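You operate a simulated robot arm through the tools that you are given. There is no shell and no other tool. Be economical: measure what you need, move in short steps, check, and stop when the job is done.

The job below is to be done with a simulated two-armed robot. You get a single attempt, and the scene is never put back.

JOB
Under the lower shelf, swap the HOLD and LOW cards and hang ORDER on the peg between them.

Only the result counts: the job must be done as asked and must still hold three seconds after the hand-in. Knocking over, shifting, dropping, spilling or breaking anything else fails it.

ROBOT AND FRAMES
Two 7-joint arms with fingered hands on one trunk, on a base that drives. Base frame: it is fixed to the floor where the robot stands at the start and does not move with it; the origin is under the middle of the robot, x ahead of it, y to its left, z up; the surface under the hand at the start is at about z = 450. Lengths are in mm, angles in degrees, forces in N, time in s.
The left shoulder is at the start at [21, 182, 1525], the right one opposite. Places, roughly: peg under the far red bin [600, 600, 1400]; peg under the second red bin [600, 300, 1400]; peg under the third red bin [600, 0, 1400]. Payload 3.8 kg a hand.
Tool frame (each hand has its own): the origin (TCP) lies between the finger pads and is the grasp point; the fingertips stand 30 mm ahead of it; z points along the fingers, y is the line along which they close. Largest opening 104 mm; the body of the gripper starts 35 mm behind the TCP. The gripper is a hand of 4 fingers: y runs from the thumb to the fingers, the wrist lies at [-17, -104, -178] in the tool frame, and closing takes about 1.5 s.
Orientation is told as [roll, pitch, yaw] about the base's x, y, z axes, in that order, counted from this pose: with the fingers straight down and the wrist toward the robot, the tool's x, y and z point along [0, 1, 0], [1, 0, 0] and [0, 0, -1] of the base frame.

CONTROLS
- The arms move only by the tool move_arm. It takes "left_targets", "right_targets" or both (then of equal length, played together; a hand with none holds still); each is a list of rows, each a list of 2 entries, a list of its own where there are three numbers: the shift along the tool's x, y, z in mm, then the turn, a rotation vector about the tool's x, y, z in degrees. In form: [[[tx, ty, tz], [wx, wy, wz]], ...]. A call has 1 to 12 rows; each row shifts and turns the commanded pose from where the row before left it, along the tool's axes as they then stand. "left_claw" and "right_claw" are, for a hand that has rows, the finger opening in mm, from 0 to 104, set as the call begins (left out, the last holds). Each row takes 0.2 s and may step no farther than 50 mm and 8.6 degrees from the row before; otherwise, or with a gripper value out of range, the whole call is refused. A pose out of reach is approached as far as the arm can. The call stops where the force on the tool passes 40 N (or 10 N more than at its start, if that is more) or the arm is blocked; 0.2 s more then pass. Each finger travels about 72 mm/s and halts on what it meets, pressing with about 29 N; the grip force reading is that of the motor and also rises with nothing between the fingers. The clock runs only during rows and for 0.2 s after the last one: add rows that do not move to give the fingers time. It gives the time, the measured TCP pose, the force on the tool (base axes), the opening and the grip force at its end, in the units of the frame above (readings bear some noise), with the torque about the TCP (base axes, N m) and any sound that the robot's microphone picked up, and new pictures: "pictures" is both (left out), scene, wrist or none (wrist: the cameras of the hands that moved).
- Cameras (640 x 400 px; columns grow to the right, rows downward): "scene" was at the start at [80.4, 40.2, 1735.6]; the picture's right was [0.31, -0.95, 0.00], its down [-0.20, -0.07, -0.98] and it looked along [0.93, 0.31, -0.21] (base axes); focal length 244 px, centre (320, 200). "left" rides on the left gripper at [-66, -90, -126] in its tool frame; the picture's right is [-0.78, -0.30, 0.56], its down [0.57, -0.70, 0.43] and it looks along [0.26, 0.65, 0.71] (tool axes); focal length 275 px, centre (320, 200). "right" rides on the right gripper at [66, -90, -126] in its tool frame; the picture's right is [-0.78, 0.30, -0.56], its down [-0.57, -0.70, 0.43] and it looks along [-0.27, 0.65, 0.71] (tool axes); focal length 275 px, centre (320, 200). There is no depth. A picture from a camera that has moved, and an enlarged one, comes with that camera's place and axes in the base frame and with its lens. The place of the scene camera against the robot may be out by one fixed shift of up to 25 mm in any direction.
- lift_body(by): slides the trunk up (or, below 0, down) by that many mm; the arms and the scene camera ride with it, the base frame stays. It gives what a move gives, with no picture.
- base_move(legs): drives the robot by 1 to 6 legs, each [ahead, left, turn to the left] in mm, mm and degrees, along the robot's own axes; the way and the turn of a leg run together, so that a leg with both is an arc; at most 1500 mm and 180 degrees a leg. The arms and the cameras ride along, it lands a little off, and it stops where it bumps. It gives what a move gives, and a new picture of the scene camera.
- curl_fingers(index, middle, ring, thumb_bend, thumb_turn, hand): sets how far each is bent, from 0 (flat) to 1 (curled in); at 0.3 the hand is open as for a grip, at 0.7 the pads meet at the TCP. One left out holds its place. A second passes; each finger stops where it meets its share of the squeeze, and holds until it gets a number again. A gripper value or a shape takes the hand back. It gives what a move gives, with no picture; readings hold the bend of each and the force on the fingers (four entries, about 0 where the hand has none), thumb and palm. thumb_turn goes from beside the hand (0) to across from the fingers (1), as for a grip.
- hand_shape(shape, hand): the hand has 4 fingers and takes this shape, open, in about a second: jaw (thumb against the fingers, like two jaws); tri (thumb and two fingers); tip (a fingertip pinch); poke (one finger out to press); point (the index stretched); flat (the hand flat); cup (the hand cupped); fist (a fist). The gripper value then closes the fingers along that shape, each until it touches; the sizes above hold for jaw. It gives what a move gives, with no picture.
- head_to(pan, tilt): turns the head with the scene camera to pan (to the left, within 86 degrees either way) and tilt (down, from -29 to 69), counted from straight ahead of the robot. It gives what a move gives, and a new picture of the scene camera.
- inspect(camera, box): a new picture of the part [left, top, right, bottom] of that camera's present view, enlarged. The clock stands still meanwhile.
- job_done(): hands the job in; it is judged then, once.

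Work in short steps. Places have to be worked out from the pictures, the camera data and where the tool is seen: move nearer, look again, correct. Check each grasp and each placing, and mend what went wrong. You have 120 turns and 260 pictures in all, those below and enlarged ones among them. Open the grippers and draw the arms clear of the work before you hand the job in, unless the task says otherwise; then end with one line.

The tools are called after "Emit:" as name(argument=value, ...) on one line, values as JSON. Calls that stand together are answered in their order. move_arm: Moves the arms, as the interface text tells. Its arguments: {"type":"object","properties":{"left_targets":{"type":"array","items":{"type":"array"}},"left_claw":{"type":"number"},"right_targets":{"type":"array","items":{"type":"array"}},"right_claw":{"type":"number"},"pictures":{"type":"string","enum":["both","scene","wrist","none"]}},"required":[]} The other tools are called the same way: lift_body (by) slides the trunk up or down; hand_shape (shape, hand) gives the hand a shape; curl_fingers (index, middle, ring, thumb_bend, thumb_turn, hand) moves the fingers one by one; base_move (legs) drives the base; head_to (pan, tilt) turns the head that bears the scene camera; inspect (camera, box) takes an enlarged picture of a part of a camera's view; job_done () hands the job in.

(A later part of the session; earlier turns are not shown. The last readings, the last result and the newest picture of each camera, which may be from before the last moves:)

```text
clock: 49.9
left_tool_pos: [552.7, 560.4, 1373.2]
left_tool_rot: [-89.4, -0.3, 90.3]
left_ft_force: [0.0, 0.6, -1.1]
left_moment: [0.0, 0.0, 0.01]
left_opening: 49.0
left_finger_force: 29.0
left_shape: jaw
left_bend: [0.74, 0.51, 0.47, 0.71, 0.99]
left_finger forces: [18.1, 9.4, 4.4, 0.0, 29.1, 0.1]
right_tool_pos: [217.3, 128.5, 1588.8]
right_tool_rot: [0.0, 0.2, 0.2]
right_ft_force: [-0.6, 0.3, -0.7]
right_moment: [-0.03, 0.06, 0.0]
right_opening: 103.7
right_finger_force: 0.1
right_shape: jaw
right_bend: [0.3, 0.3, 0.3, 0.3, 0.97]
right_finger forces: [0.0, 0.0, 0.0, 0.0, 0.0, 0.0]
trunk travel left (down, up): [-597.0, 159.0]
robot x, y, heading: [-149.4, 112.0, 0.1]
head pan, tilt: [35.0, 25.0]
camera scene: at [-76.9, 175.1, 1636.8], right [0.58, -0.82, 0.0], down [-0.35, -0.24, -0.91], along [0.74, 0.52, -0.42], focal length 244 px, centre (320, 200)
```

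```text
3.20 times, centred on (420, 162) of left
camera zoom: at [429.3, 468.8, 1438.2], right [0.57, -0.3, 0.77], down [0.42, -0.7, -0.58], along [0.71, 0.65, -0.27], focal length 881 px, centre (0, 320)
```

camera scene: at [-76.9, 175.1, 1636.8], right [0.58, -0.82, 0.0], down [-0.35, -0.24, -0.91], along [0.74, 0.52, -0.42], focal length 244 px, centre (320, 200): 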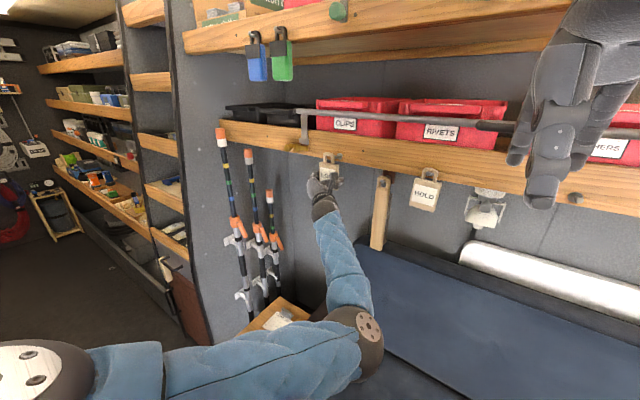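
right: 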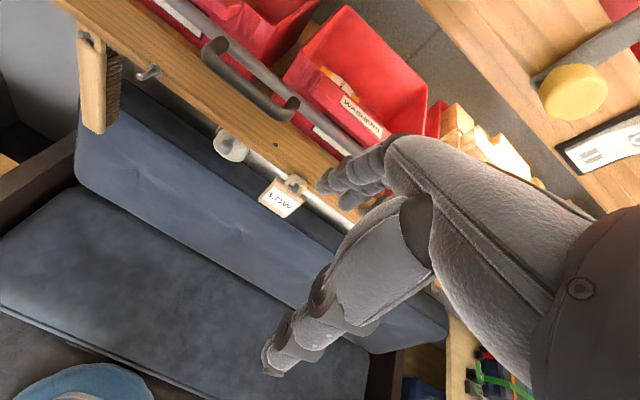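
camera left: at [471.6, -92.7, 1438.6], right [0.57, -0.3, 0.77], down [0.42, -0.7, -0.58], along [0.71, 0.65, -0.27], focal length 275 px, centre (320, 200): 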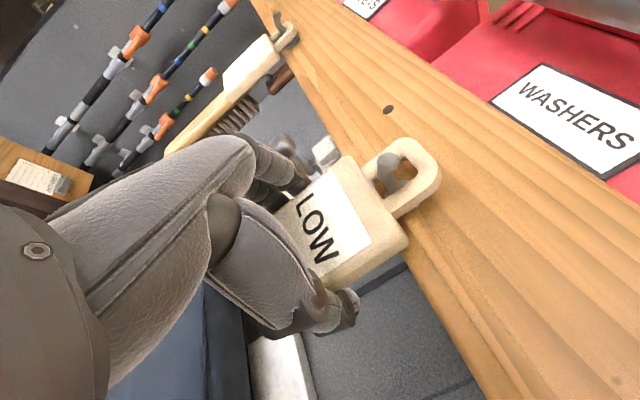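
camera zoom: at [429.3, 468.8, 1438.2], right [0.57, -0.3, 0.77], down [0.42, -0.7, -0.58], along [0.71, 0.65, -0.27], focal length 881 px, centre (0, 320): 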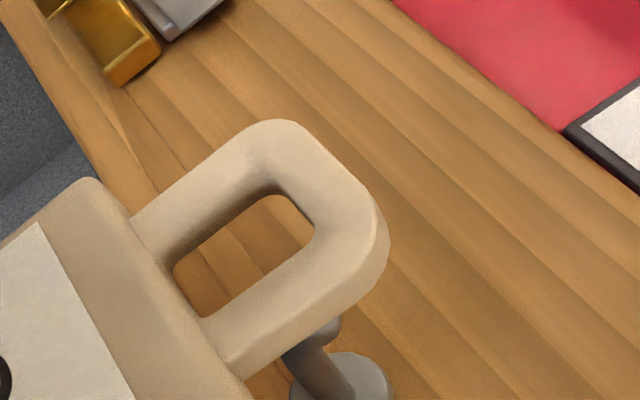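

The flow of the peg tip extrapolates to within ~3 mm of the earlier good entry point. Nudge +2 left, +2 up and advance 28 mm.

Emit:
move_arm(left_targets=[[[-2, 2, 0], [0, 0, 0]], [[0, 0, 10], [0, 0, 0]], [[0, 0, 9], [0, 0, 0]], [[0, 0, 8], [0, 0, 0]]], pictures="none")

Emit:
inspect(camera="left", box=[320, 100, 520, 225])

Emit:
inspect(camera="scene", box=[290, 130, 370, 180])

```text
clock: 50.9
left_tool_pos: [578.2, 561.9, 1374.3]
left_tool_rot: [-89.4, -0.3, 90.4]
left_ft_force: [-0.3, -0.3, 0.1]
left_moment: [-0.03, 0.01, -0.01]
left_opening: 48.9
left_finger_force: 28.5
left_shape: jaw
left_bend: [0.74, 0.51, 0.47, 0.71, 0.99]
left_finger forces: [18.0, 9.5, 4.4, 0.0, 29.1, 0.0]
right_tool_pos: [215.8, 128.9, 1589.1]
right_tool_rot: [0.0, 0.1, 0.3]
right_ft_force: [0.7, 0.1, -0.6]
right_moment: [0.0, -0.01, -0.03]
right_opening: 103.6
right_finger_force: 0.0
right_shape: jaw
right_bend: [0.3, 0.3, 0.3, 0.3, 0.97]
right_finger forces: [0.0, 0.0, 0.1, 0.0, 0.1, 0.1]
trunk travel left (down, up): [-597.0, 159.0]
robot x, y, heading: [-147.9, 113.0, 0.2]
head pan, tilt: [35.0, 25.0]
```

```text
3.20 times, centred on (420, 162) of left
camera zoom: at [454.4, 470.6, 1440.8], right [0.57, -0.3, 0.77], down [0.42, -0.7, -0.58], along [0.71, 0.65, -0.27], focal length 881 px, centre (0, 320)
```

zoom: 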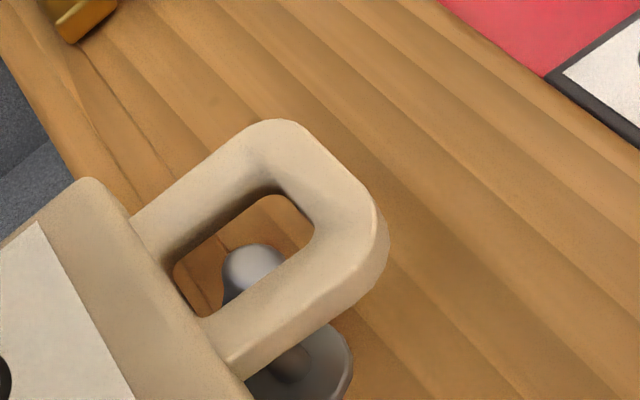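

```text
8.00 times, centred on (330, 155) of scene
camera zoom: at [-78.8, 175.3, 1636.9], right [0.58, -0.82, 0.0], down [-0.34, -0.24, -0.91], along [0.74, 0.52, -0.42], focal length 1952 px, centre (240, 560)
```

zoom: 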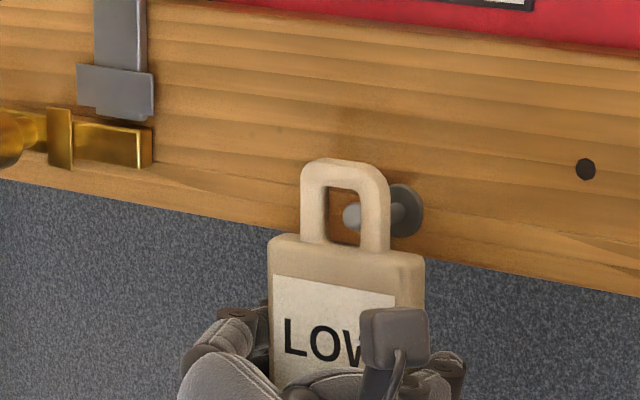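

The peg tip is close to the loop's right leg, so the card should go right. Shift -6 mm in y and look again.

Emit:
move_arm(left_targets=[[[0, -6, 0], [0, 0, 0]]], pictures="none")

Emit:
inspect(camera="left", box=[320, 100, 520, 225])

Emit:
inspect(camera="scene", box=[290, 130, 370, 180])

```text
clock: 51.3
left_tool_pos: [577.9, 557.4, 1375.3]
left_tool_rot: [-89.5, -0.2, 90.4]
left_ft_force: [-0.5, 0.0, -0.7]
left_moment: [0.0, 0.0, 0.0]
left_opening: 48.8
left_finger_force: 28.9
left_shape: jaw
left_bend: [0.74, 0.51, 0.47, 0.71, 0.99]
left_finger forces: [17.9, 9.5, 4.4, 0.1, 29.0, 0.1]
right_tool_pos: [216.2, 128.3, 1588.9]
right_tool_rot: [0.0, 0.1, 0.3]
right_ft_force: [-0.8, -0.5, 0.2]
right_moment: [-0.02, 0.0, 0.01]
right_opening: 103.8
right_finger_force: 0.1
right_shape: jaw
right_bend: [0.3, 0.3, 0.3, 0.3, 0.97]
right_finger forces: [0.0, 0.0, 0.0, 0.0, 0.0, 0.0]
trunk travel left (down, up): [-597.0, 159.0]
robot x, y, heading: [-149.7, 109.6, 0.1]
head pan, tilt: [35.0, 25.0]
```

```text
3.20 times, centred on (420, 162) of left
camera zoom: at [454.4, 465.1, 1440.7], right [0.57, -0.3, 0.77], down [0.42, -0.7, -0.58], along [0.71, 0.66, -0.27], focal length 881 px, centre (0, 320)
```

zoom: 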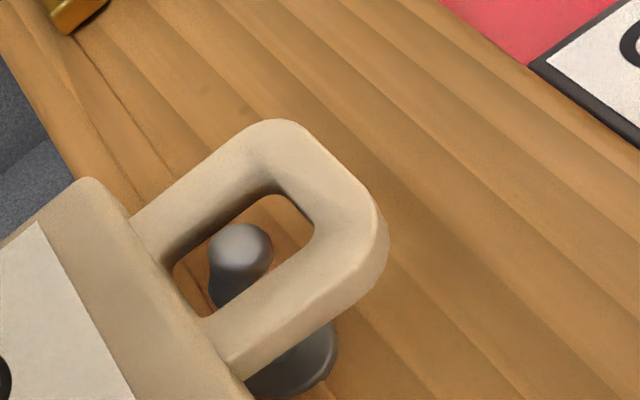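

```text
8.00 times, centred on (330, 155) of scene
camera zoom: at [-78.8, 175.0, 1636.9], right [0.58, -0.82, 0.0], down [-0.34, -0.24, -0.91], along [0.74, 0.52, -0.42], focal length 1952 px, centre (240, 560)
```

zoom: 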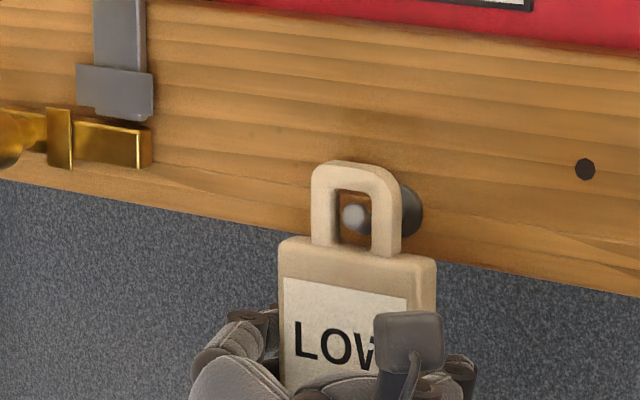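

Peg tip now inside the hole. Advance 18 mm.

Emit:
move_arm(left_targets=[[[0, 0, 6], [0, 0, 0]], [[0, 0, 6], [0, 0, 0]], [[0, 0, 7], [0, 0, 0]]], pictures="none")

Emit:
inspect(camera="left", box=[320, 100, 520, 225])

```text
clock: 52.1
left_tool_pos: [598.1, 558.7, 1372.9]
left_tool_rot: [-89.3, -0.3, 90.4]
left_ft_force: [0.2, 0.0, -0.9]
left_moment: [-0.02, -0.01, -0.01]
left_opening: 49.2
left_finger_force: 28.4
left_shape: jaw
left_bend: [0.74, 0.51, 0.47, 0.71, 0.99]
left_finger forces: [17.9, 9.4, 4.5, 0.0, 29.0, 0.0]
right_tool_pos: [217.3, 129.5, 1588.9]
right_tool_rot: [0.1, 0.0, 0.2]
right_ft_force: [-0.6, 0.1, -0.1]
right_moment: [-0.04, 0.0, 0.0]
right_opening: 103.8
right_finger_force: 0.0
right_shape: jaw
right_bend: [0.3, 0.3, 0.3, 0.3, 0.97]
right_finger forces: [0.0, 0.0, 0.1, 0.0, 0.1, 0.0]
trunk travel left (down, up): [-597.0, 159.0]
robot x, y, heading: [-146.3, 112.2, 0.5]
head pan, tilt: [35.0, 25.0]
```

```text
3.20 times, centred on (420, 162) of left
camera zoom: at [474.3, 465.9, 1439.6], right [0.57, -0.3, 0.77], down [0.42, -0.7, -0.58], along [0.71, 0.65, -0.27], focal length 881 px, centre (0, 320)
```

zoom: 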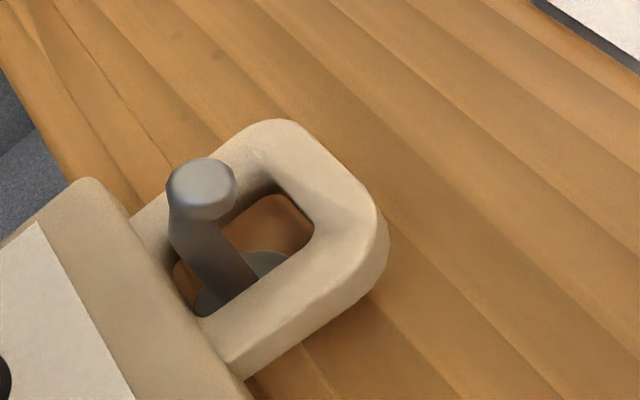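

Threaded. Lower 11 mm onto the peg.

Emit:
move_arm(left_targets=[[[4, 0, 0], [0, 0, 0]], [[4, 0, 0], [0, 0, 0]], [[2, 0, 0], [0, 0, 0]], [[1, 0, 0], [0, 0, 0]]], pictures="none")

Emit:
inspect(camera="left", box=[320, 100, 520, 225])

```text
clock: 53.1
left_tool_pos: [597.5, 556.9, 1363.8]
left_tool_rot: [-89.4, -0.3, 90.4]
left_ft_force: [1.4, -0.9, -1.1]
left_moment: [0.0, 0.02, -0.02]
left_opening: 48.8
left_finger_force: 29.4
left_shape: jaw
left_bend: [0.74, 0.51, 0.47, 0.71, 0.99]
left_finger forces: [18.0, 9.5, 4.4, 0.0, 29.0, 0.0]
right_tool_pos: [216.5, 129.2, 1588.2]
right_tool_rot: [0.0, 0.1, 0.3]
right_ft_force: [0.3, 0.2, 0.0]
right_moment: [0.03, 0.02, 0.02]
right_opening: 103.6
right_finger_force: 0.0
right_shape: jaw
right_bend: [0.3, 0.3, 0.3, 0.3, 0.97]
right_finger forces: [0.0, 0.0, 0.0, 0.1, 0.1, 0.0]
trunk travel left (down, up): [-597.0, 159.0]
robot x, y, heading: [-148.8, 115.2, 0.4]
head pan, tilt: [35.0, 25.0]
```

```text
3.20 times, centred on (420, 162) of left
camera zoom: at [474.1, 465.4, 1429.2], right [0.57, -0.3, 0.77], down [0.42, -0.7, -0.58], along [0.71, 0.65, -0.27], focal length 881 px, centre (0, 320)
```

zoom: 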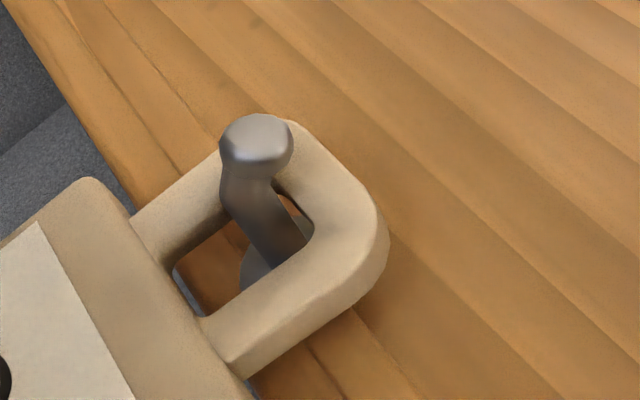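

Nearly seated; lower 1.5 mm more and release.

Emit:
move_arm(left_targets=[[[1.5, 0, 0], [0, 0, 0]]], pictures="none")

Emit:
move_arm(left_targets=[[[0, 0, 0], [0, 0, 0]], [[0, 0, 0], [0, 0, 0]], [[0, 0, 0], [0, 0, 0]], [[0, 0, 0], [0, 0, 0]], [[0, 0, 0], [0, 0, 0]]], left_claw=98, pictures="wrist")

Emit:
inspect(camera="scene", box=[270, 130, 398, 210])

```text
clock: 53.5
left_tool_pos: [597.9, 557.4, 1362.2]
left_tool_rot: [-89.5, -0.3, 90.4]
left_ft_force: [0.8, 0.0, 0.3]
left_moment: [0.02, 0.0, -0.02]
left_opening: 49.0
left_finger_force: 29.4
left_shape: jaw
left_bend: [0.74, 0.51, 0.47, 0.71, 0.99]
left_finger forces: [18.1, 9.5, 4.4, 0.0, 29.2, 0.0]
right_tool_pos: [216.2, 129.7, 1589.2]
right_tool_rot: [0.0, 0.1, 0.3]
right_ft_force: [-0.4, 0.0, 0.6]
right_moment: [-0.01, 0.0, 0.03]
right_opening: 103.7
right_finger_force: 0.2
right_shape: jaw
right_bend: [0.3, 0.3, 0.3, 0.3, 0.97]
right_finger forces: [0.0, 0.0, 0.0, 0.0, 0.0, 0.1]
trunk travel left (down, up): [-597.0, 159.0]
robot x, y, heading: [-143.3, 112.7, 0.3]
head pan, tilt: [35.0, 25.0]
```

```text
clock: 54.7
left_tool_pos: [597.1, 557.2, 1361.5]
left_tool_rot: [-89.3, -0.3, 90.3]
left_ft_force: [-0.2, -0.2, 0.2]
left_moment: [0.0, -0.02, 0.0]
left_opening: 97.5
left_finger_force: 0.1
left_shape: jaw
left_bend: [0.32, 0.31, 0.3, 0.31, 0.98]
left_finger forces: [0.1, 0.0, 0.0, 0.1, 0.1, 0.0]
right_tool_pos: [216.6, 128.7, 1588.8]
right_tool_rot: [0.0, 0.1, 0.3]
right_ft_force: [0.2, 0.4, -0.1]
right_moment: [0.01, -0.02, -0.01]
right_opening: 103.9
right_finger_force: 0.1
right_shape: jaw
right_bend: [0.3, 0.3, 0.3, 0.3, 0.97]
right_finger forces: [0.0, 0.0, 0.0, 0.1, 0.0, 0.0]
trunk travel left (down, up): [-597.0, 159.0]
robot x, y, heading: [-144.3, 114.4, 0.4]
head pan, tilt: [35.0, 25.0]
camera left: at [474.2, 465.4, 1427.7], right [0.57, -0.3, 0.77], down [0.42, -0.7, -0.58], along [0.71, 0.65, -0.27], focal length 275 px, centre (320, 200)
```

left: 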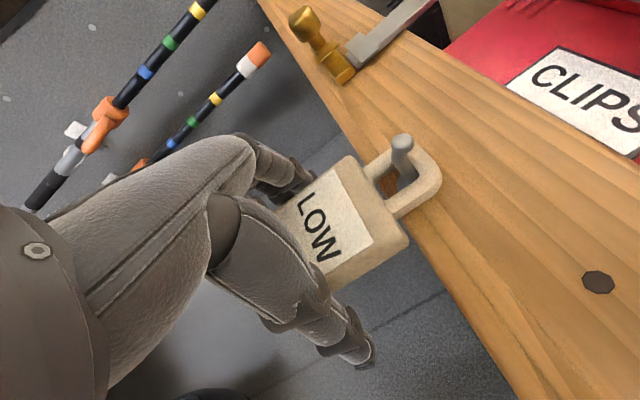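

```text
5.00 times, centred on (334, 170) of scene
camera zoom: at [-78.3, 175.4, 1636.9], right [0.58, -0.82, 0.0], down [-0.35, -0.24, -0.91], along [0.74, 0.52, -0.42], focal length 1220 px, centre (250, 350)
```

zoom: 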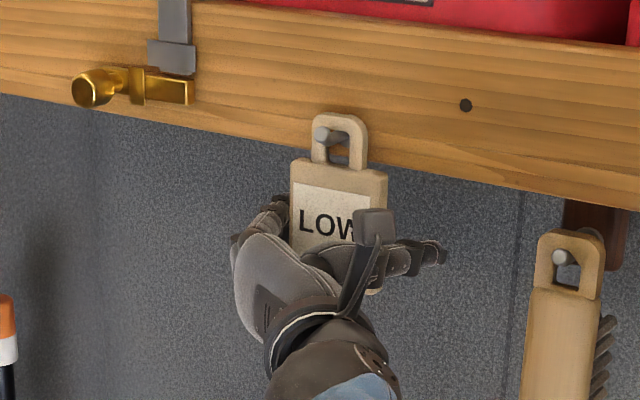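

LOW hangs at the far peg. Back off and drive right to HOLD on the middle peg.

Emit:
base_move(legs=[[-112, 0, 0], [0, -280, 0]])

Emit:
inspect(camera="left", box=[0, 0, 640, 400])

```text
clock: 57.5
left_tool_pos: [485.1, 279.6, 1362.0]
left_tool_rot: [-89.4, -0.3, 90.8]
left_ft_force: [0.1, 0.2, 0.4]
left_moment: [-0.01, -0.01, -0.01]
left_opening: 97.5
left_finger_force: 0.0
left_shape: jaw
left_bend: [0.32, 0.31, 0.3, 0.31, 0.98]
left_finger forces: [0.1, 0.1, 0.0, 0.0, 0.1, 0.0]
right_tool_pos: [105.9, -152.9, 1589.0]
right_tool_rot: [0.0, 0.0, 0.7]
right_ft_force: [0.0, 0.5, 0.3]
right_moment: [-0.02, 0.02, 0.01]
right_opening: 103.8
right_finger_force: 0.1
right_shape: jaw
right_bend: [0.3, 0.3, 0.3, 0.3, 0.97]
right_finger forces: [0.1, 0.0, 0.1, 0.1, 0.1, 0.0]
trunk travel left (down, up): [-597.0, 159.0]
robot x, y, heading: [-257.4, -172.1, 0.8]
head pan, tilt: [35.0, 25.0]
camera scene: at [-189.4, -108.6, 1636.8], right [0.58, -0.81, 0.0], down [-0.34, -0.25, -0.91], along [0.74, 0.53, -0.42], focal length 244 px, centre (320, 200)
```

scene: 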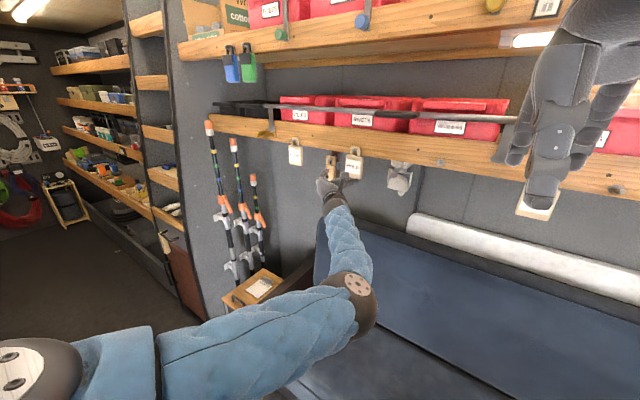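

```text
1.00 times, centred on (320, 200) of left (not enlarged: the box is as wide or as high as the picture)
camera zoom: at [360.8, 185.3, 1427.6], right [0.57, -0.29, 0.77], down [0.43, -0.69, -0.58], along [0.7, 0.66, -0.27], focal length 275 px, centre (320, 200)
```

zoom: 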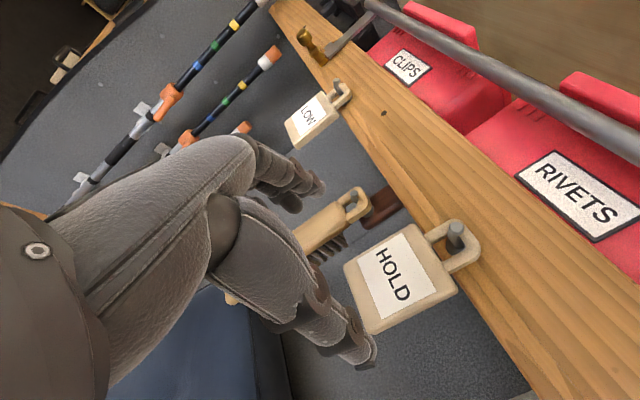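

Square up the heading (0.8° off) and drive ahead 85 mm.

Emit:
base_move(legs=[[0, 8, -0.7], [85, 0, 0]])

Emit:
inspect(camera="left", box=[0, 0, 640, 400])

```text
clock: 58.9
left_tool_pos: [574.6, 277.3, 1360.4]
left_tool_rot: [-89.5, -0.3, 90.2]
left_ft_force: [0.1, -1.1, -0.2]
left_moment: [0.01, -0.01, -0.01]
left_opening: 97.9
left_finger_force: 0.0
left_shape: jaw
left_bend: [0.32, 0.31, 0.3, 0.31, 0.98]
left_finger forces: [0.1, 0.0, 0.1, 0.0, 0.0, 0.0]
right_tool_pos: [191.8, -148.8, 1588.9]
right_tool_rot: [0.0, 0.2, 0.0]
right_ft_force: [0.0, 0.7, -0.3]
right_moment: [-0.01, 0.01, 0.0]
right_opening: 103.7
right_finger_force: 0.0
right_shape: jaw
right_bend: [0.3, 0.3, 0.3, 0.3, 0.97]
right_finger forces: [0.0, 0.0, 0.0, 0.0, 0.1, 0.1]
trunk travel left (down, up): [-597.0, 159.0]
robot x, y, heading: [-172.2, -161.4, -0.0]
head pan, tilt: [35.0, 25.0]
camera scene: at [-103.1, -101.2, 1636.8], right [0.57, -0.82, 0.0], down [-0.35, -0.24, -0.91], along [0.74, 0.52, -0.42], focal length 244 px, centre (320, 200)
```

scene: 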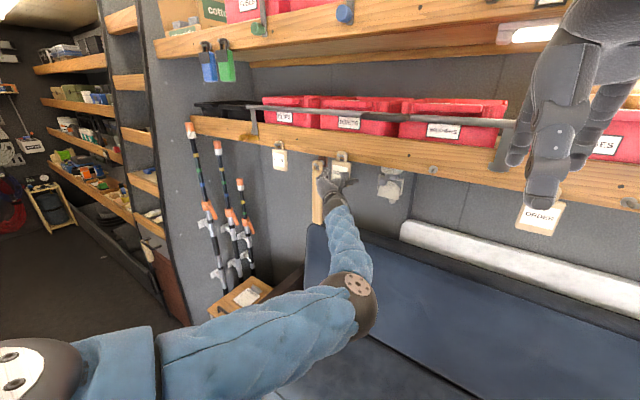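

```text
1.00 times, centred on (320, 200) of left (not enlarged: the box is as wide or as high as the picture)
camera zoom: at [450.4, 186.7, 1427.1], right [0.57, -0.3, 0.77], down [0.42, -0.7, -0.58], along [0.71, 0.65, -0.27], focal length 275 px, centre (320, 200)
```

zoom: 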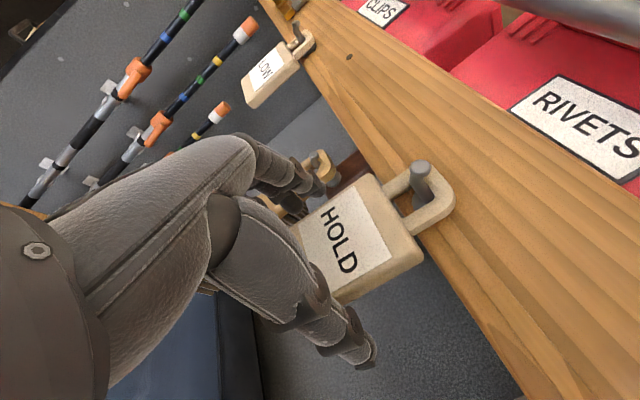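

Matches the earlier approach views. Advance 23 mm and look before closing.

Emit:
move_arm(left_targets=[[[-2, 0, 8], [0, 0, 0]], [[0, 0, 8], [0, 0, 0]], [[0, 0, 7], [0, 0, 0]]], pictures="wrist")

```text
clock: 59.7
left_tool_pos: [597.0, 277.1, 1364.0]
left_tool_rot: [-89.5, -0.3, 90.2]
left_ft_force: [-1.1, -0.7, 0.7]
left_moment: [0.03, -0.01, 0.05]
left_opening: 97.3
left_finger_force: 0.1
left_shape: jaw
left_bend: [0.32, 0.31, 0.3, 0.31, 0.98]
left_finger forces: [0.0, 0.0, 0.0, 0.1, 0.0, 0.0]
right_tool_pos: [189.5, -148.7, 1588.8]
right_tool_rot: [0.0, 0.1, -0.1]
right_ft_force: [-0.5, 0.7, 0.3]
right_moment: [-0.02, -0.01, -0.04]
right_opening: 103.7
right_finger_force: 0.0
right_shape: jaw
right_bend: [0.3, 0.3, 0.3, 0.3, 0.97]
right_finger forces: [0.0, 0.0, 0.0, 0.0, 0.0, 0.0]
trunk travel left (down, up): [-597.0, 159.0]
robot x, y, heading: [-175.0, -164.6, 0.1]
head pan, tilt: [35.0, 25.0]
camera left: at [472.2, 186.1, 1429.3], right [0.57, -0.3, 0.77], down [0.42, -0.7, -0.58], along [0.71, 0.65, -0.27], focal length 275 px, centre (320, 200)
```

left: 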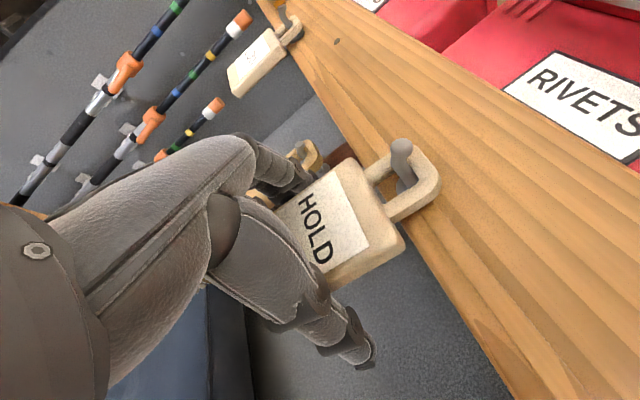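

Good position. Close and lift 10 mm.

Emit:
move_arm(left_targets=[[[0, 0, 0], [0, 0, 0]], [[0, 0, 0], [0, 0, 0]], [[0, 0, 0], [0, 0, 0]], [[0, 0, 0], [0, 0, 0]], [[0, 0, 0], [0, 0, 0]], [[0, 0, 0], [0, 0, 0]], [[0, 0, 0], [0, 0, 0]], [[-5, 0, 0], [0, 0, 0]], [[-5, 0, 0], [0, 0, 0]]], left_claw=40, pictures="wrist")

```text
clock: 61.7
left_tool_pos: [595.2, 276.9, 1374.2]
left_tool_rot: [-89.5, -0.2, 90.2]
left_ft_force: [0.6, 0.3, -0.1]
left_moment: [0.02, 0.01, -0.03]
left_opening: 48.4
left_finger_force: 28.9
left_shape: jaw
left_bend: [0.74, 0.51, 0.46, 0.71, 0.99]
left_finger forces: [17.4, 9.6, 4.5, 0.0, 29.0, 0.0]
right_tool_pos: [190.4, -148.6, 1589.1]
right_tool_rot: [0.1, 0.1, 0.0]
right_ft_force: [0.0, 0.5, 0.0]
right_moment: [0.03, 0.01, 0.02]
right_opening: 103.8
right_finger_force: 0.1
right_shape: jaw
right_bend: [0.3, 0.3, 0.3, 0.3, 0.97]
right_finger forces: [0.0, 0.0, 0.0, 0.0, 0.1, 0.1]
trunk travel left (down, up): [-597.0, 159.0]
robot x, y, heading: [-172.5, -164.0, 0.0]
head pan, tilt: [35.0, 25.0]
camera left: at [472.3, 185.4, 1439.8], right [0.57, -0.3, 0.77], down [0.42, -0.7, -0.58], along [0.71, 0.65, -0.27], focal length 275 px, centre (320, 200)
```

left: 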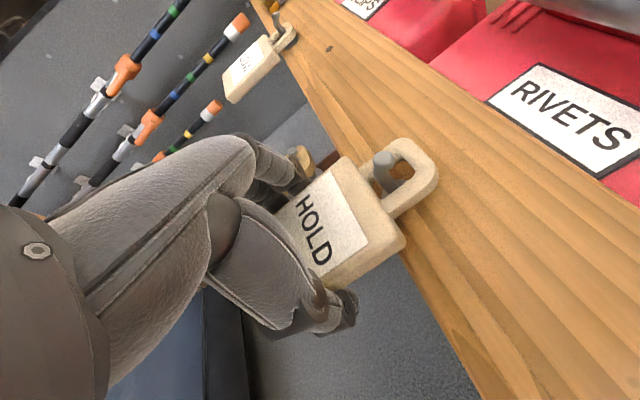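

Peg centred; back off, drive right to the LOW peg's old place, and come ahead to x≈555.

Emit:
base_move(legs=[[-110, 0, 0], [0, -279, 0]])

```text
clock: 64.5
left_tool_pos: [484.6, -5.8, 1373.8]
left_tool_rot: [-89.4, -0.3, 90.4]
left_ft_force: [0.0, -0.1, -0.5]
left_moment: [-0.02, 0.03, 0.01]
left_opening: 48.7
left_finger_force: 29.0
left_shape: jaw
left_bend: [0.74, 0.51, 0.46, 0.71, 0.99]
left_finger forces: [17.4, 9.5, 4.5, 0.1, 29.0, 0.0]
right_tool_pos: [80.5, -432.2, 1588.7]
right_tool_rot: [0.0, 0.2, 0.3]
right_ft_force: [-0.1, -0.2, -1.2]
right_moment: [-0.03, -0.01, 0.0]
right_opening: 103.7
right_finger_force: 0.1
right_shape: jaw
right_bend: [0.3, 0.3, 0.3, 0.3, 0.97]
right_finger forces: [0.0, 0.0, 0.1, 0.0, 0.1, 0.0]
trunk travel left (down, up): [-597.0, 159.0]
robot x, y, heading: [-281.4, -451.6, 0.4]
head pan, tilt: [35.0, 25.0]
camera scene: at [-213.8, -387.2, 1636.8], right [0.58, -0.82, 0.0], down [-0.35, -0.24, -0.91], along [0.74, 0.52, -0.42], focal length 244 px, centre (320, 200)
```

scene: 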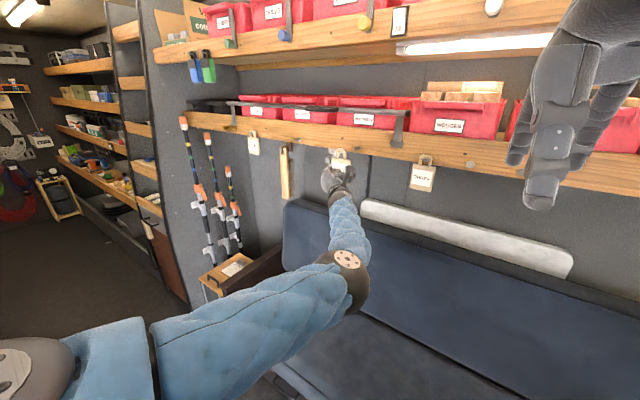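

Emit:
base_move(legs=[[70, 2, 0]])

Emit:
inspect(camera="left", box=[320, 100, 520, 225])

```text
clock: 65.5
left_tool_pos: [556.3, -3.9, 1373.5]
left_tool_rot: [-89.4, -0.2, 90.4]
left_ft_force: [0.8, -0.4, -1.4]
left_moment: [0.02, 0.01, 0.0]
left_opening: 48.6
left_finger_force: 29.2
left_shape: jaw
left_bend: [0.74, 0.51, 0.46, 0.71, 0.99]
left_finger forces: [17.4, 9.5, 4.5, 0.1, 29.1, 0.0]
right_tool_pos: [150.2, -430.3, 1588.1]
right_tool_rot: [0.1, 0.1, 0.2]
right_ft_force: [0.4, -0.6, -0.2]
right_moment: [-0.02, 0.03, 0.0]
right_opening: 103.7
right_finger_force: 0.2
right_shape: jaw
right_bend: [0.3, 0.3, 0.3, 0.3, 0.97]
right_finger forces: [0.1, 0.0, 0.0, 0.0, 0.0, 0.0]
trunk travel left (down, up): [-597.0, 159.0]
robot x, y, heading: [-213.4, -448.7, 0.5]
head pan, tilt: [35.0, 25.0]
camera scene: at [-143.4, -384.9, 1636.8], right [0.58, -0.82, 0.0], down [-0.35, -0.24, -0.91], along [0.74, 0.52, -0.42], focal length 244 px, centre (320, 200)
```

scene: 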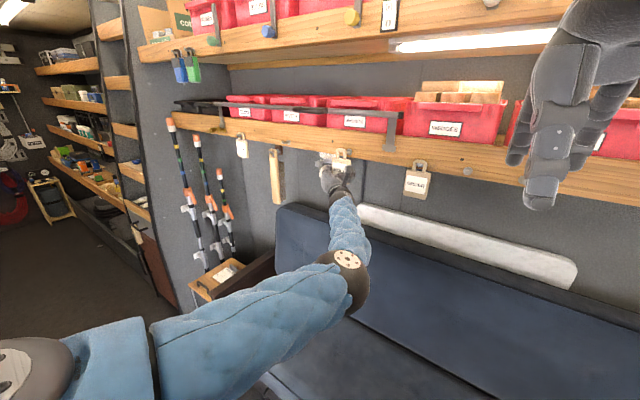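

```text
3.20 times, centred on (420, 162) of left
camera zoom: at [432.4, -96.1, 1439.3], right [0.57, -0.3, 0.77], down [0.42, -0.7, -0.58], along [0.71, 0.65, -0.27], focal length 881 px, centre (0, 320)
```

zoom: 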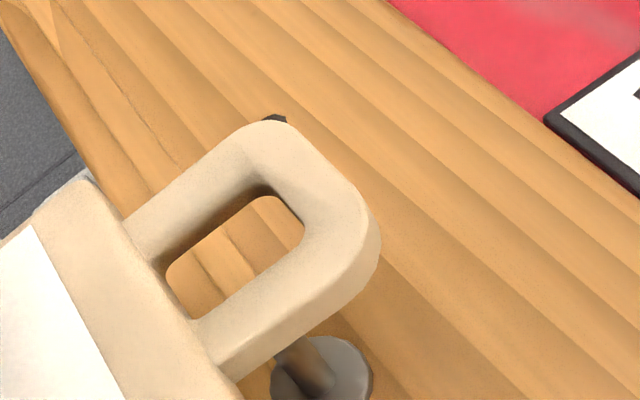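

Peg lies behind the loop's right leg at this range, as expected. Advance 22 mm and check.

Emit:
move_arm(left_targets=[[[0, -1, 8], [0, 0, 0]], [[0, 0, 7], [0, 0, 0]], [[0, 0, 6], [0, 0, 0]]], pictures="none")

Emit:
inspect(camera="left", box=[320, 100, 520, 225])

Emit:
inspect(camera="scene", box=[300, 130, 380, 180])

```text
clock: 66.3
left_tool_pos: [577.3, -5.2, 1373.0]
left_tool_rot: [-89.4, -0.3, 90.5]
left_ft_force: [0.4, 0.9, -1.4]
left_moment: [-0.02, 0.0, 0.0]
left_opening: 48.4
left_finger_force: 29.5
left_shape: jaw
left_bend: [0.74, 0.51, 0.46, 0.71, 0.99]
left_finger forces: [17.4, 9.6, 4.5, 0.0, 29.0, 0.0]
right_tool_pos: [150.9, -430.2, 1589.4]
right_tool_rot: [-0.1, 0.1, 0.2]
right_ft_force: [-0.3, 0.3, 0.6]
right_moment: [0.0, -0.02, 0.03]
right_opening: 103.9
right_finger_force: 0.1
right_shape: jaw
right_bend: [0.3, 0.3, 0.3, 0.3, 0.97]
right_finger forces: [0.0, 0.0, 0.0, 0.0, 0.0, 0.0]
trunk travel left (down, up): [-597.0, 159.0]
robot x, y, heading: [-212.8, -451.6, 0.1]
head pan, tilt: [35.0, 25.0]
```

```text
3.20 times, centred on (420, 162) of left
camera zoom: at [452.7, -96.8, 1439.3], right [0.57, -0.3, 0.77], down [0.42, -0.69, -0.58], along [0.71, 0.66, -0.27], focal length 881 px, centre (0, 320)
```

zoom: 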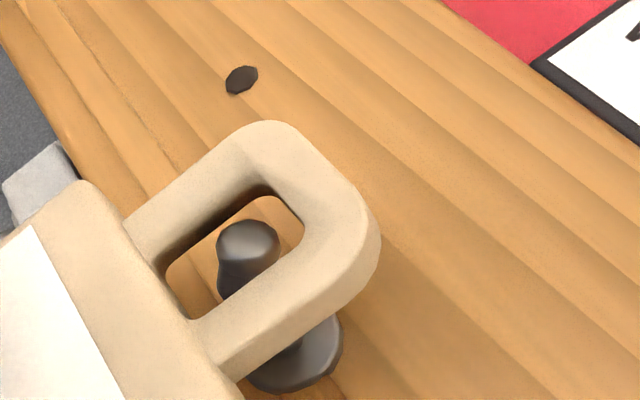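

```text
8.00 times, centred on (340, 155) of scene
camera zoom: at [-144.0, -385.1, 1636.8], right [0.58, -0.82, 0.0], down [-0.35, -0.24, -0.91], along [0.74, 0.52, -0.42], focal length 1952 px, centre (160, 560)
```

zoom: 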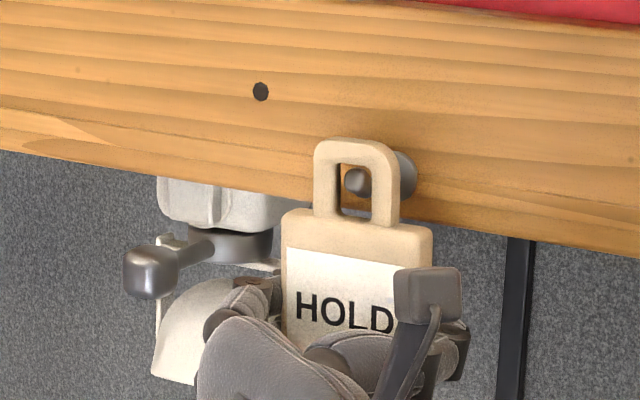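

Tip is inside the loop. Advance 20 mm, trimming 1 mm right and up.

Emit:
move_arm(left_targets=[[[-1, -1, 6], [0, 0, 0]], [[0, 0, 7], [0, 0, 0]], [[0, 0, 7], [0, 0, 0]]], pictures="none")

Emit:
inspect(camera="left", box=[320, 100, 520, 225])

```text
clock: 67.1
left_tool_pos: [596.3, -4.6, 1374.4]
left_tool_rot: [-89.4, -0.1, 90.4]
left_ft_force: [-0.5, -0.5, -0.9]
left_moment: [-0.04, 0.0, -0.01]
left_opening: 48.2
left_finger_force: 28.8
left_shape: jaw
left_bend: [0.75, 0.51, 0.46, 0.71, 0.99]
left_finger forces: [17.1, 9.6, 4.6, 0.0, 28.8, 0.0]
right_tool_pos: [151.5, -429.9, 1588.9]
right_tool_rot: [-0.2, 0.1, 0.1]
right_ft_force: [0.4, 0.6, 0.7]
right_moment: [-0.02, 0.01, 0.02]
right_opening: 103.6
right_finger_force: 0.0
right_shape: jaw
right_bend: [0.3, 0.3, 0.3, 0.3, 0.97]
right_finger forces: [0.1, 0.0, 0.0, 0.0, 0.0, 0.0]
trunk travel left (down, up): [-597.0, 159.0]
robot x, y, heading: [-213.7, -451.1, -0.0]
head pan, tilt: [35.0, 25.0]
```

```text
3.20 times, centred on (420, 162) of left
camera zoom: at [472.3, -96.3, 1439.9], right [0.57, -0.29, 0.77], down [0.42, -0.7, -0.58], along [0.71, 0.65, -0.27], focal length 881 px, centre (0, 320)
```

zoom: 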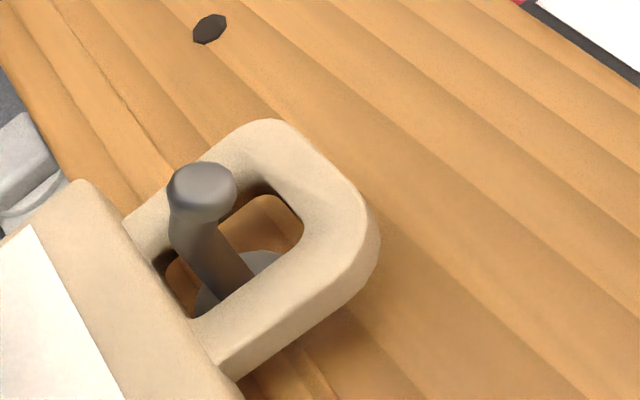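

Threaded; lower 12 mm and check contact.

Emit:
move_arm(left_targets=[[[4, 0, 0], [0, 0, 0]], [[4, 0, 0], [0, 0, 0]], [[2, 0, 0], [0, 0, 0]], [[1, 0, 0], [0, 0, 0]], [[1, 0, 0], [0, 0, 0]]], pictures="none")

Emit:
inspect(camera="left", box=[320, 100, 520, 225])

```text
clock: 68.3
left_tool_pos: [593.7, -5.3, 1363.3]
left_tool_rot: [-89.4, -0.3, 90.4]
left_ft_force: [1.1, -0.8, 0.5]
left_moment: [0.0, 0.04, 0.02]
left_opening: 48.2
left_finger_force: 29.1
left_shape: jaw
left_bend: [0.75, 0.51, 0.46, 0.71, 0.99]
left_finger forces: [17.4, 9.5, 4.4, 0.1, 28.9, 0.0]
left hand out of reach, approached as far as the arm can: row 2
right_tool_pos: [149.6, -431.4, 1589.1]
right_tool_rot: [-0.1, 0.2, 0.2]
right_ft_force: [0.3, -0.4, 0.0]
right_moment: [0.01, 0.05, -0.01]
right_opening: 103.8
right_finger_force: 0.0
right_shape: jaw
right_bend: [0.3, 0.3, 0.3, 0.3, 0.97]
right_finger forces: [0.1, 0.1, 0.0, 0.0, 0.1, 0.0]
trunk travel left (down, up): [-597.0, 159.0]
robot x, y, heading: [-215.7, -448.7, 0.2]
head pan, tilt: [35.0, 25.0]
```

```text
3.20 times, centred on (420, 162) of left
camera zoom: at [469.6, -97.7, 1429.2], right [0.57, -0.3, 0.77], down [0.42, -0.7, -0.58], along [0.71, 0.65, -0.27], focal length 881 px, centre (0, 320)
```

zoom: 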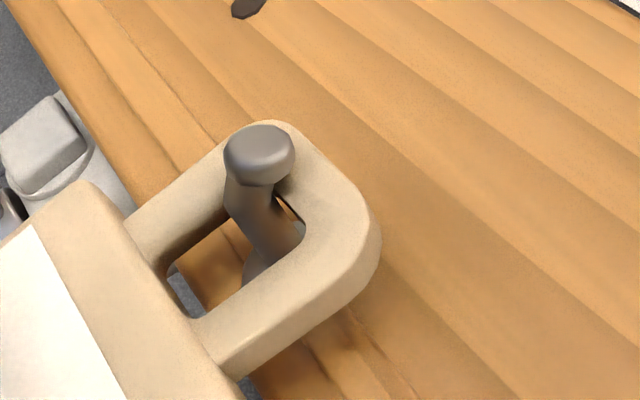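

Seated; the arm is at its reach limit so I won't push further. Release.

Emit:
move_arm(left_targets=[[[0, 0, 0], [0, 0, 0]], [[0, 0, 0], [0, 0, 0]], [[0, 0, 0], [0, 0, 0]], [[0, 0, 0], [0, 0, 0]], [[0, 0, 0], [0, 0, 0]]], left_claw=98, pictures="wrist")

Emit:
inspect(camera="scene", box=[280, 130, 408, 210])

```text
clock: 69.5
left_tool_pos: [593.0, -6.6, 1362.6]
left_tool_rot: [-89.5, -0.3, 90.3]
left_ft_force: [-0.9, -0.1, 0.6]
left_moment: [-0.02, -0.05, 0.02]
left_opening: 97.5
left_finger_force: 0.1
left_shape: jaw
left_bend: [0.32, 0.31, 0.3, 0.31, 0.98]
left_finger forces: [0.1, 0.1, 0.0, 0.0, 0.0, 0.0]
right_tool_pos: [150.0, -431.1, 1589.6]
right_tool_rot: [0.0, 0.1, 0.1]
right_ft_force: [0.6, 1.2, -1.0]
right_moment: [-0.01, -0.02, -0.01]
right_opening: 103.7
right_finger_force: 0.0
right_shape: jaw
right_bend: [0.3, 0.3, 0.3, 0.3, 0.97]
right_finger forces: [0.1, 0.1, 0.0, 0.0, 0.1, 0.1]
trunk travel left (down, up): [-597.0, 159.0]
robot x, y, heading: [-212.0, -450.5, 0.3]
head pan, tilt: [35.0, 25.0]
camera left: at [469.6, -97.7, 1429.0], right [0.57, -0.3, 0.77], down [0.42, -0.7, -0.58], along [0.71, 0.65, -0.27], focal length 275 px, centre (320, 200)
```

left: 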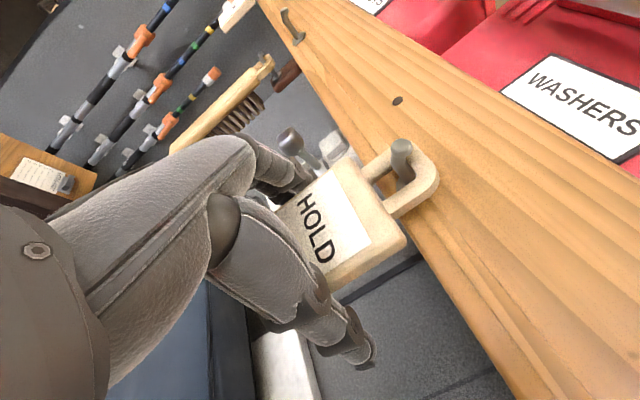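

```text
5.00 times, centred on (344, 170) of scene
camera zoom: at [-144.2, -385.3, 1636.9], right [0.58, -0.82, 0.0], down [-0.35, -0.24, -0.91], along [0.74, 0.52, -0.42], focal length 1220 px, centre (200, 350)
```

zoom: 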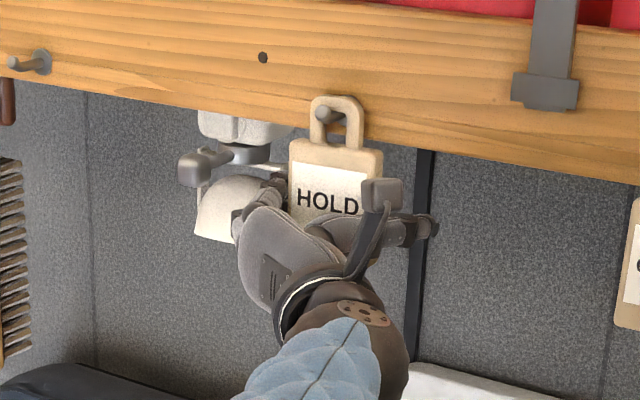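

HOLD hangs on the third peg. Back off, retract the arm a little to stay within reach, and drive right to ORDER.

Emit:
base_move(legs=[[-115, 0, 0], [0, -276, -0.2]])

Emit:
move_arm(left_targets=[[[0, 0, -30], [0, 0, 0]], [[0, 0, -40], [0, 0, 0]]], pictures="wrist")

```text
clock: 72.2
left_tool_pos: [478.8, -281.1, 1362.8]
left_tool_rot: [-89.4, -0.3, 90.3]
left_ft_force: [-1.0, 0.0, 0.5]
left_moment: [0.01, 0.0, -0.02]
left_opening: 97.4
left_finger_force: 0.0
left_shape: jaw
left_bend: [0.32, 0.31, 0.3, 0.31, 0.98]
left_finger forces: [0.1, 0.1, 0.1, 0.1, 0.1, 0.0]
right_tool_pos: [36.5, -706.6, 1589.1]
right_tool_rot: [0.1, 0.1, 0.1]
right_ft_force: [0.0, -0.2, -0.1]
right_moment: [0.01, -0.02, 0.03]
right_opening: 103.6
right_finger_force: 0.1
right_shape: jaw
right_bend: [0.3, 0.3, 0.3, 0.3, 0.97]
right_finger forces: [0.0, 0.0, 0.0, 0.0, 0.0, 0.0]
trunk travel left (down, up): [-597.0, 159.0]
robot x, y, heading: [-328.4, -723.7, 0.1]
head pan, tilt: [35.0, 25.0]
camera scene: at [-257.7, -660.0, 1636.8], right [0.57, -0.82, 0.0], down [-0.35, -0.24, -0.91], along [0.74, 0.52, -0.42], focal length 244 px, centre (320, 200)
```

scene: 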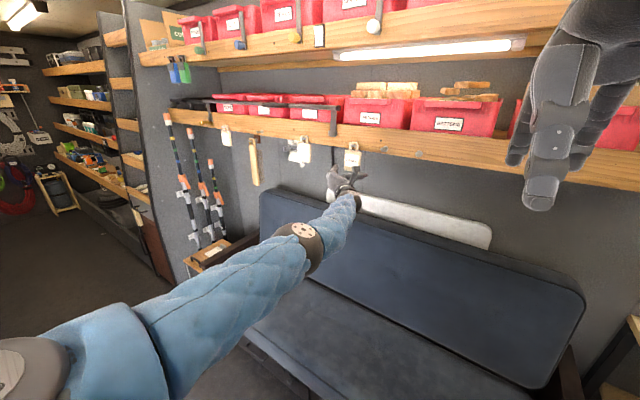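

```text
clock: 72.8
left_tool_pos: [407.1, -281.8, 1362.3]
left_tool_rot: [-89.5, -0.2, 90.2]
left_ft_force: [-0.5, 0.5, 0.0]
left_moment: [0.0, 0.01, -0.03]
left_opening: 98.0
left_finger_force: 0.1
left_shape: jaw
left_bend: [0.32, 0.31, 0.3, 0.31, 0.98]
left_finger forces: [0.0, 0.1, 0.1, 0.0, 0.1, 0.1]
right_tool_pos: [34.0, -705.2, 1588.2]
right_tool_rot: [0.0, 0.1, 0.2]
right_ft_force: [0.2, 0.4, 0.7]
right_moment: [-0.06, -0.05, 0.0]
right_opening: 103.5
right_finger_force: 0.0
right_shape: jaw
right_bend: [0.3, 0.3, 0.3, 0.3, 0.97]
right_finger forces: [0.0, 0.0, 0.0, 0.0, 0.0, 0.0]
trunk travel left (down, up): [-597.0, 159.0]
robot x, y, heading: [-326.4, -725.0, -0.1]
head pan, tilt: [35.0, 25.0]
camera left: at [283.4, -373.0, 1428.4], right [0.57, -0.3, 0.77], down [0.42, -0.7, -0.58], along [0.71, 0.65, -0.27], focal length 275 px, centre (320, 200)
```

left: 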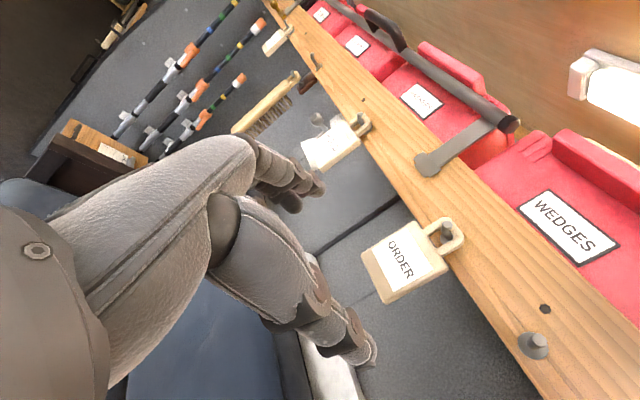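

ORDER's peg is near y≈-240, so I shift 37 mm left and drive ahead 140 mm, then look.

Emit:
base_move(legs=[[0, 37, 0], [140, 0, 0]])

Emit:
inspect(camera="left", box=[0, 0, 640, 400])

```text
clock: 74.6
left_tool_pos: [547.1, -244.3, 1363.3]
left_tool_rot: [-89.6, -0.3, 90.5]
left_ft_force: [0.3, 0.2, 0.7]
left_moment: [0.01, 0.0, 0.0]
left_opening: 97.9
left_finger_force: 0.1
left_shape: jaw
left_bend: [0.32, 0.31, 0.3, 0.31, 0.98]
left_finger forces: [0.0, 0.0, 0.0, 0.1, 0.1, 0.0]
right_tool_pos: [173.4, -670.2, 1589.8]
right_tool_rot: [-0.1, -0.1, 0.2]
right_ft_force: [-0.2, 0.0, -0.1]
right_moment: [-0.03, 0.0, 0.01]
right_opening: 103.9
right_finger_force: 0.1
right_shape: jaw
right_bend: [0.3, 0.3, 0.3, 0.3, 0.97]
right_finger forces: [0.0, 0.0, 0.0, 0.0, 0.1, 0.0]
trunk travel left (down, up): [-597.0, 159.0]
robot x, y, heading: [-188.2, -686.4, 0.1]
head pan, tilt: [35.0, 25.0]
camera scene: at [-120.4, -623.8, 1637.0], right [0.58, -0.82, 0.0], down [-0.35, -0.24, -0.91], along [0.74, 0.52, -0.42], focal length 244 px, centre (320, 200)
```

scene: 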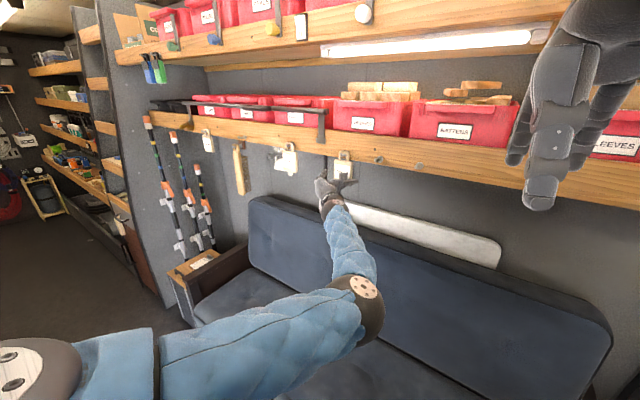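

```text
1.00 times, centred on (320, 200) of left (not enlarged: the box is as wide or as high as the picture)
camera zoom: at [422.7, -335.8, 1428.8], right [0.57, -0.3, 0.77], down [0.42, -0.69, -0.58], along [0.71, 0.66, -0.27], focal length 275 px, centre (320, 200)
```

zoom: 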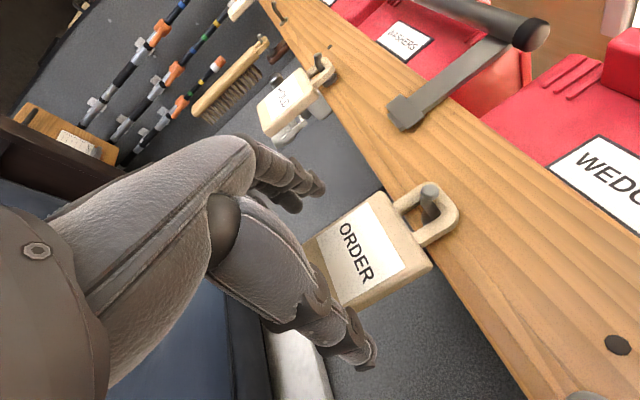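

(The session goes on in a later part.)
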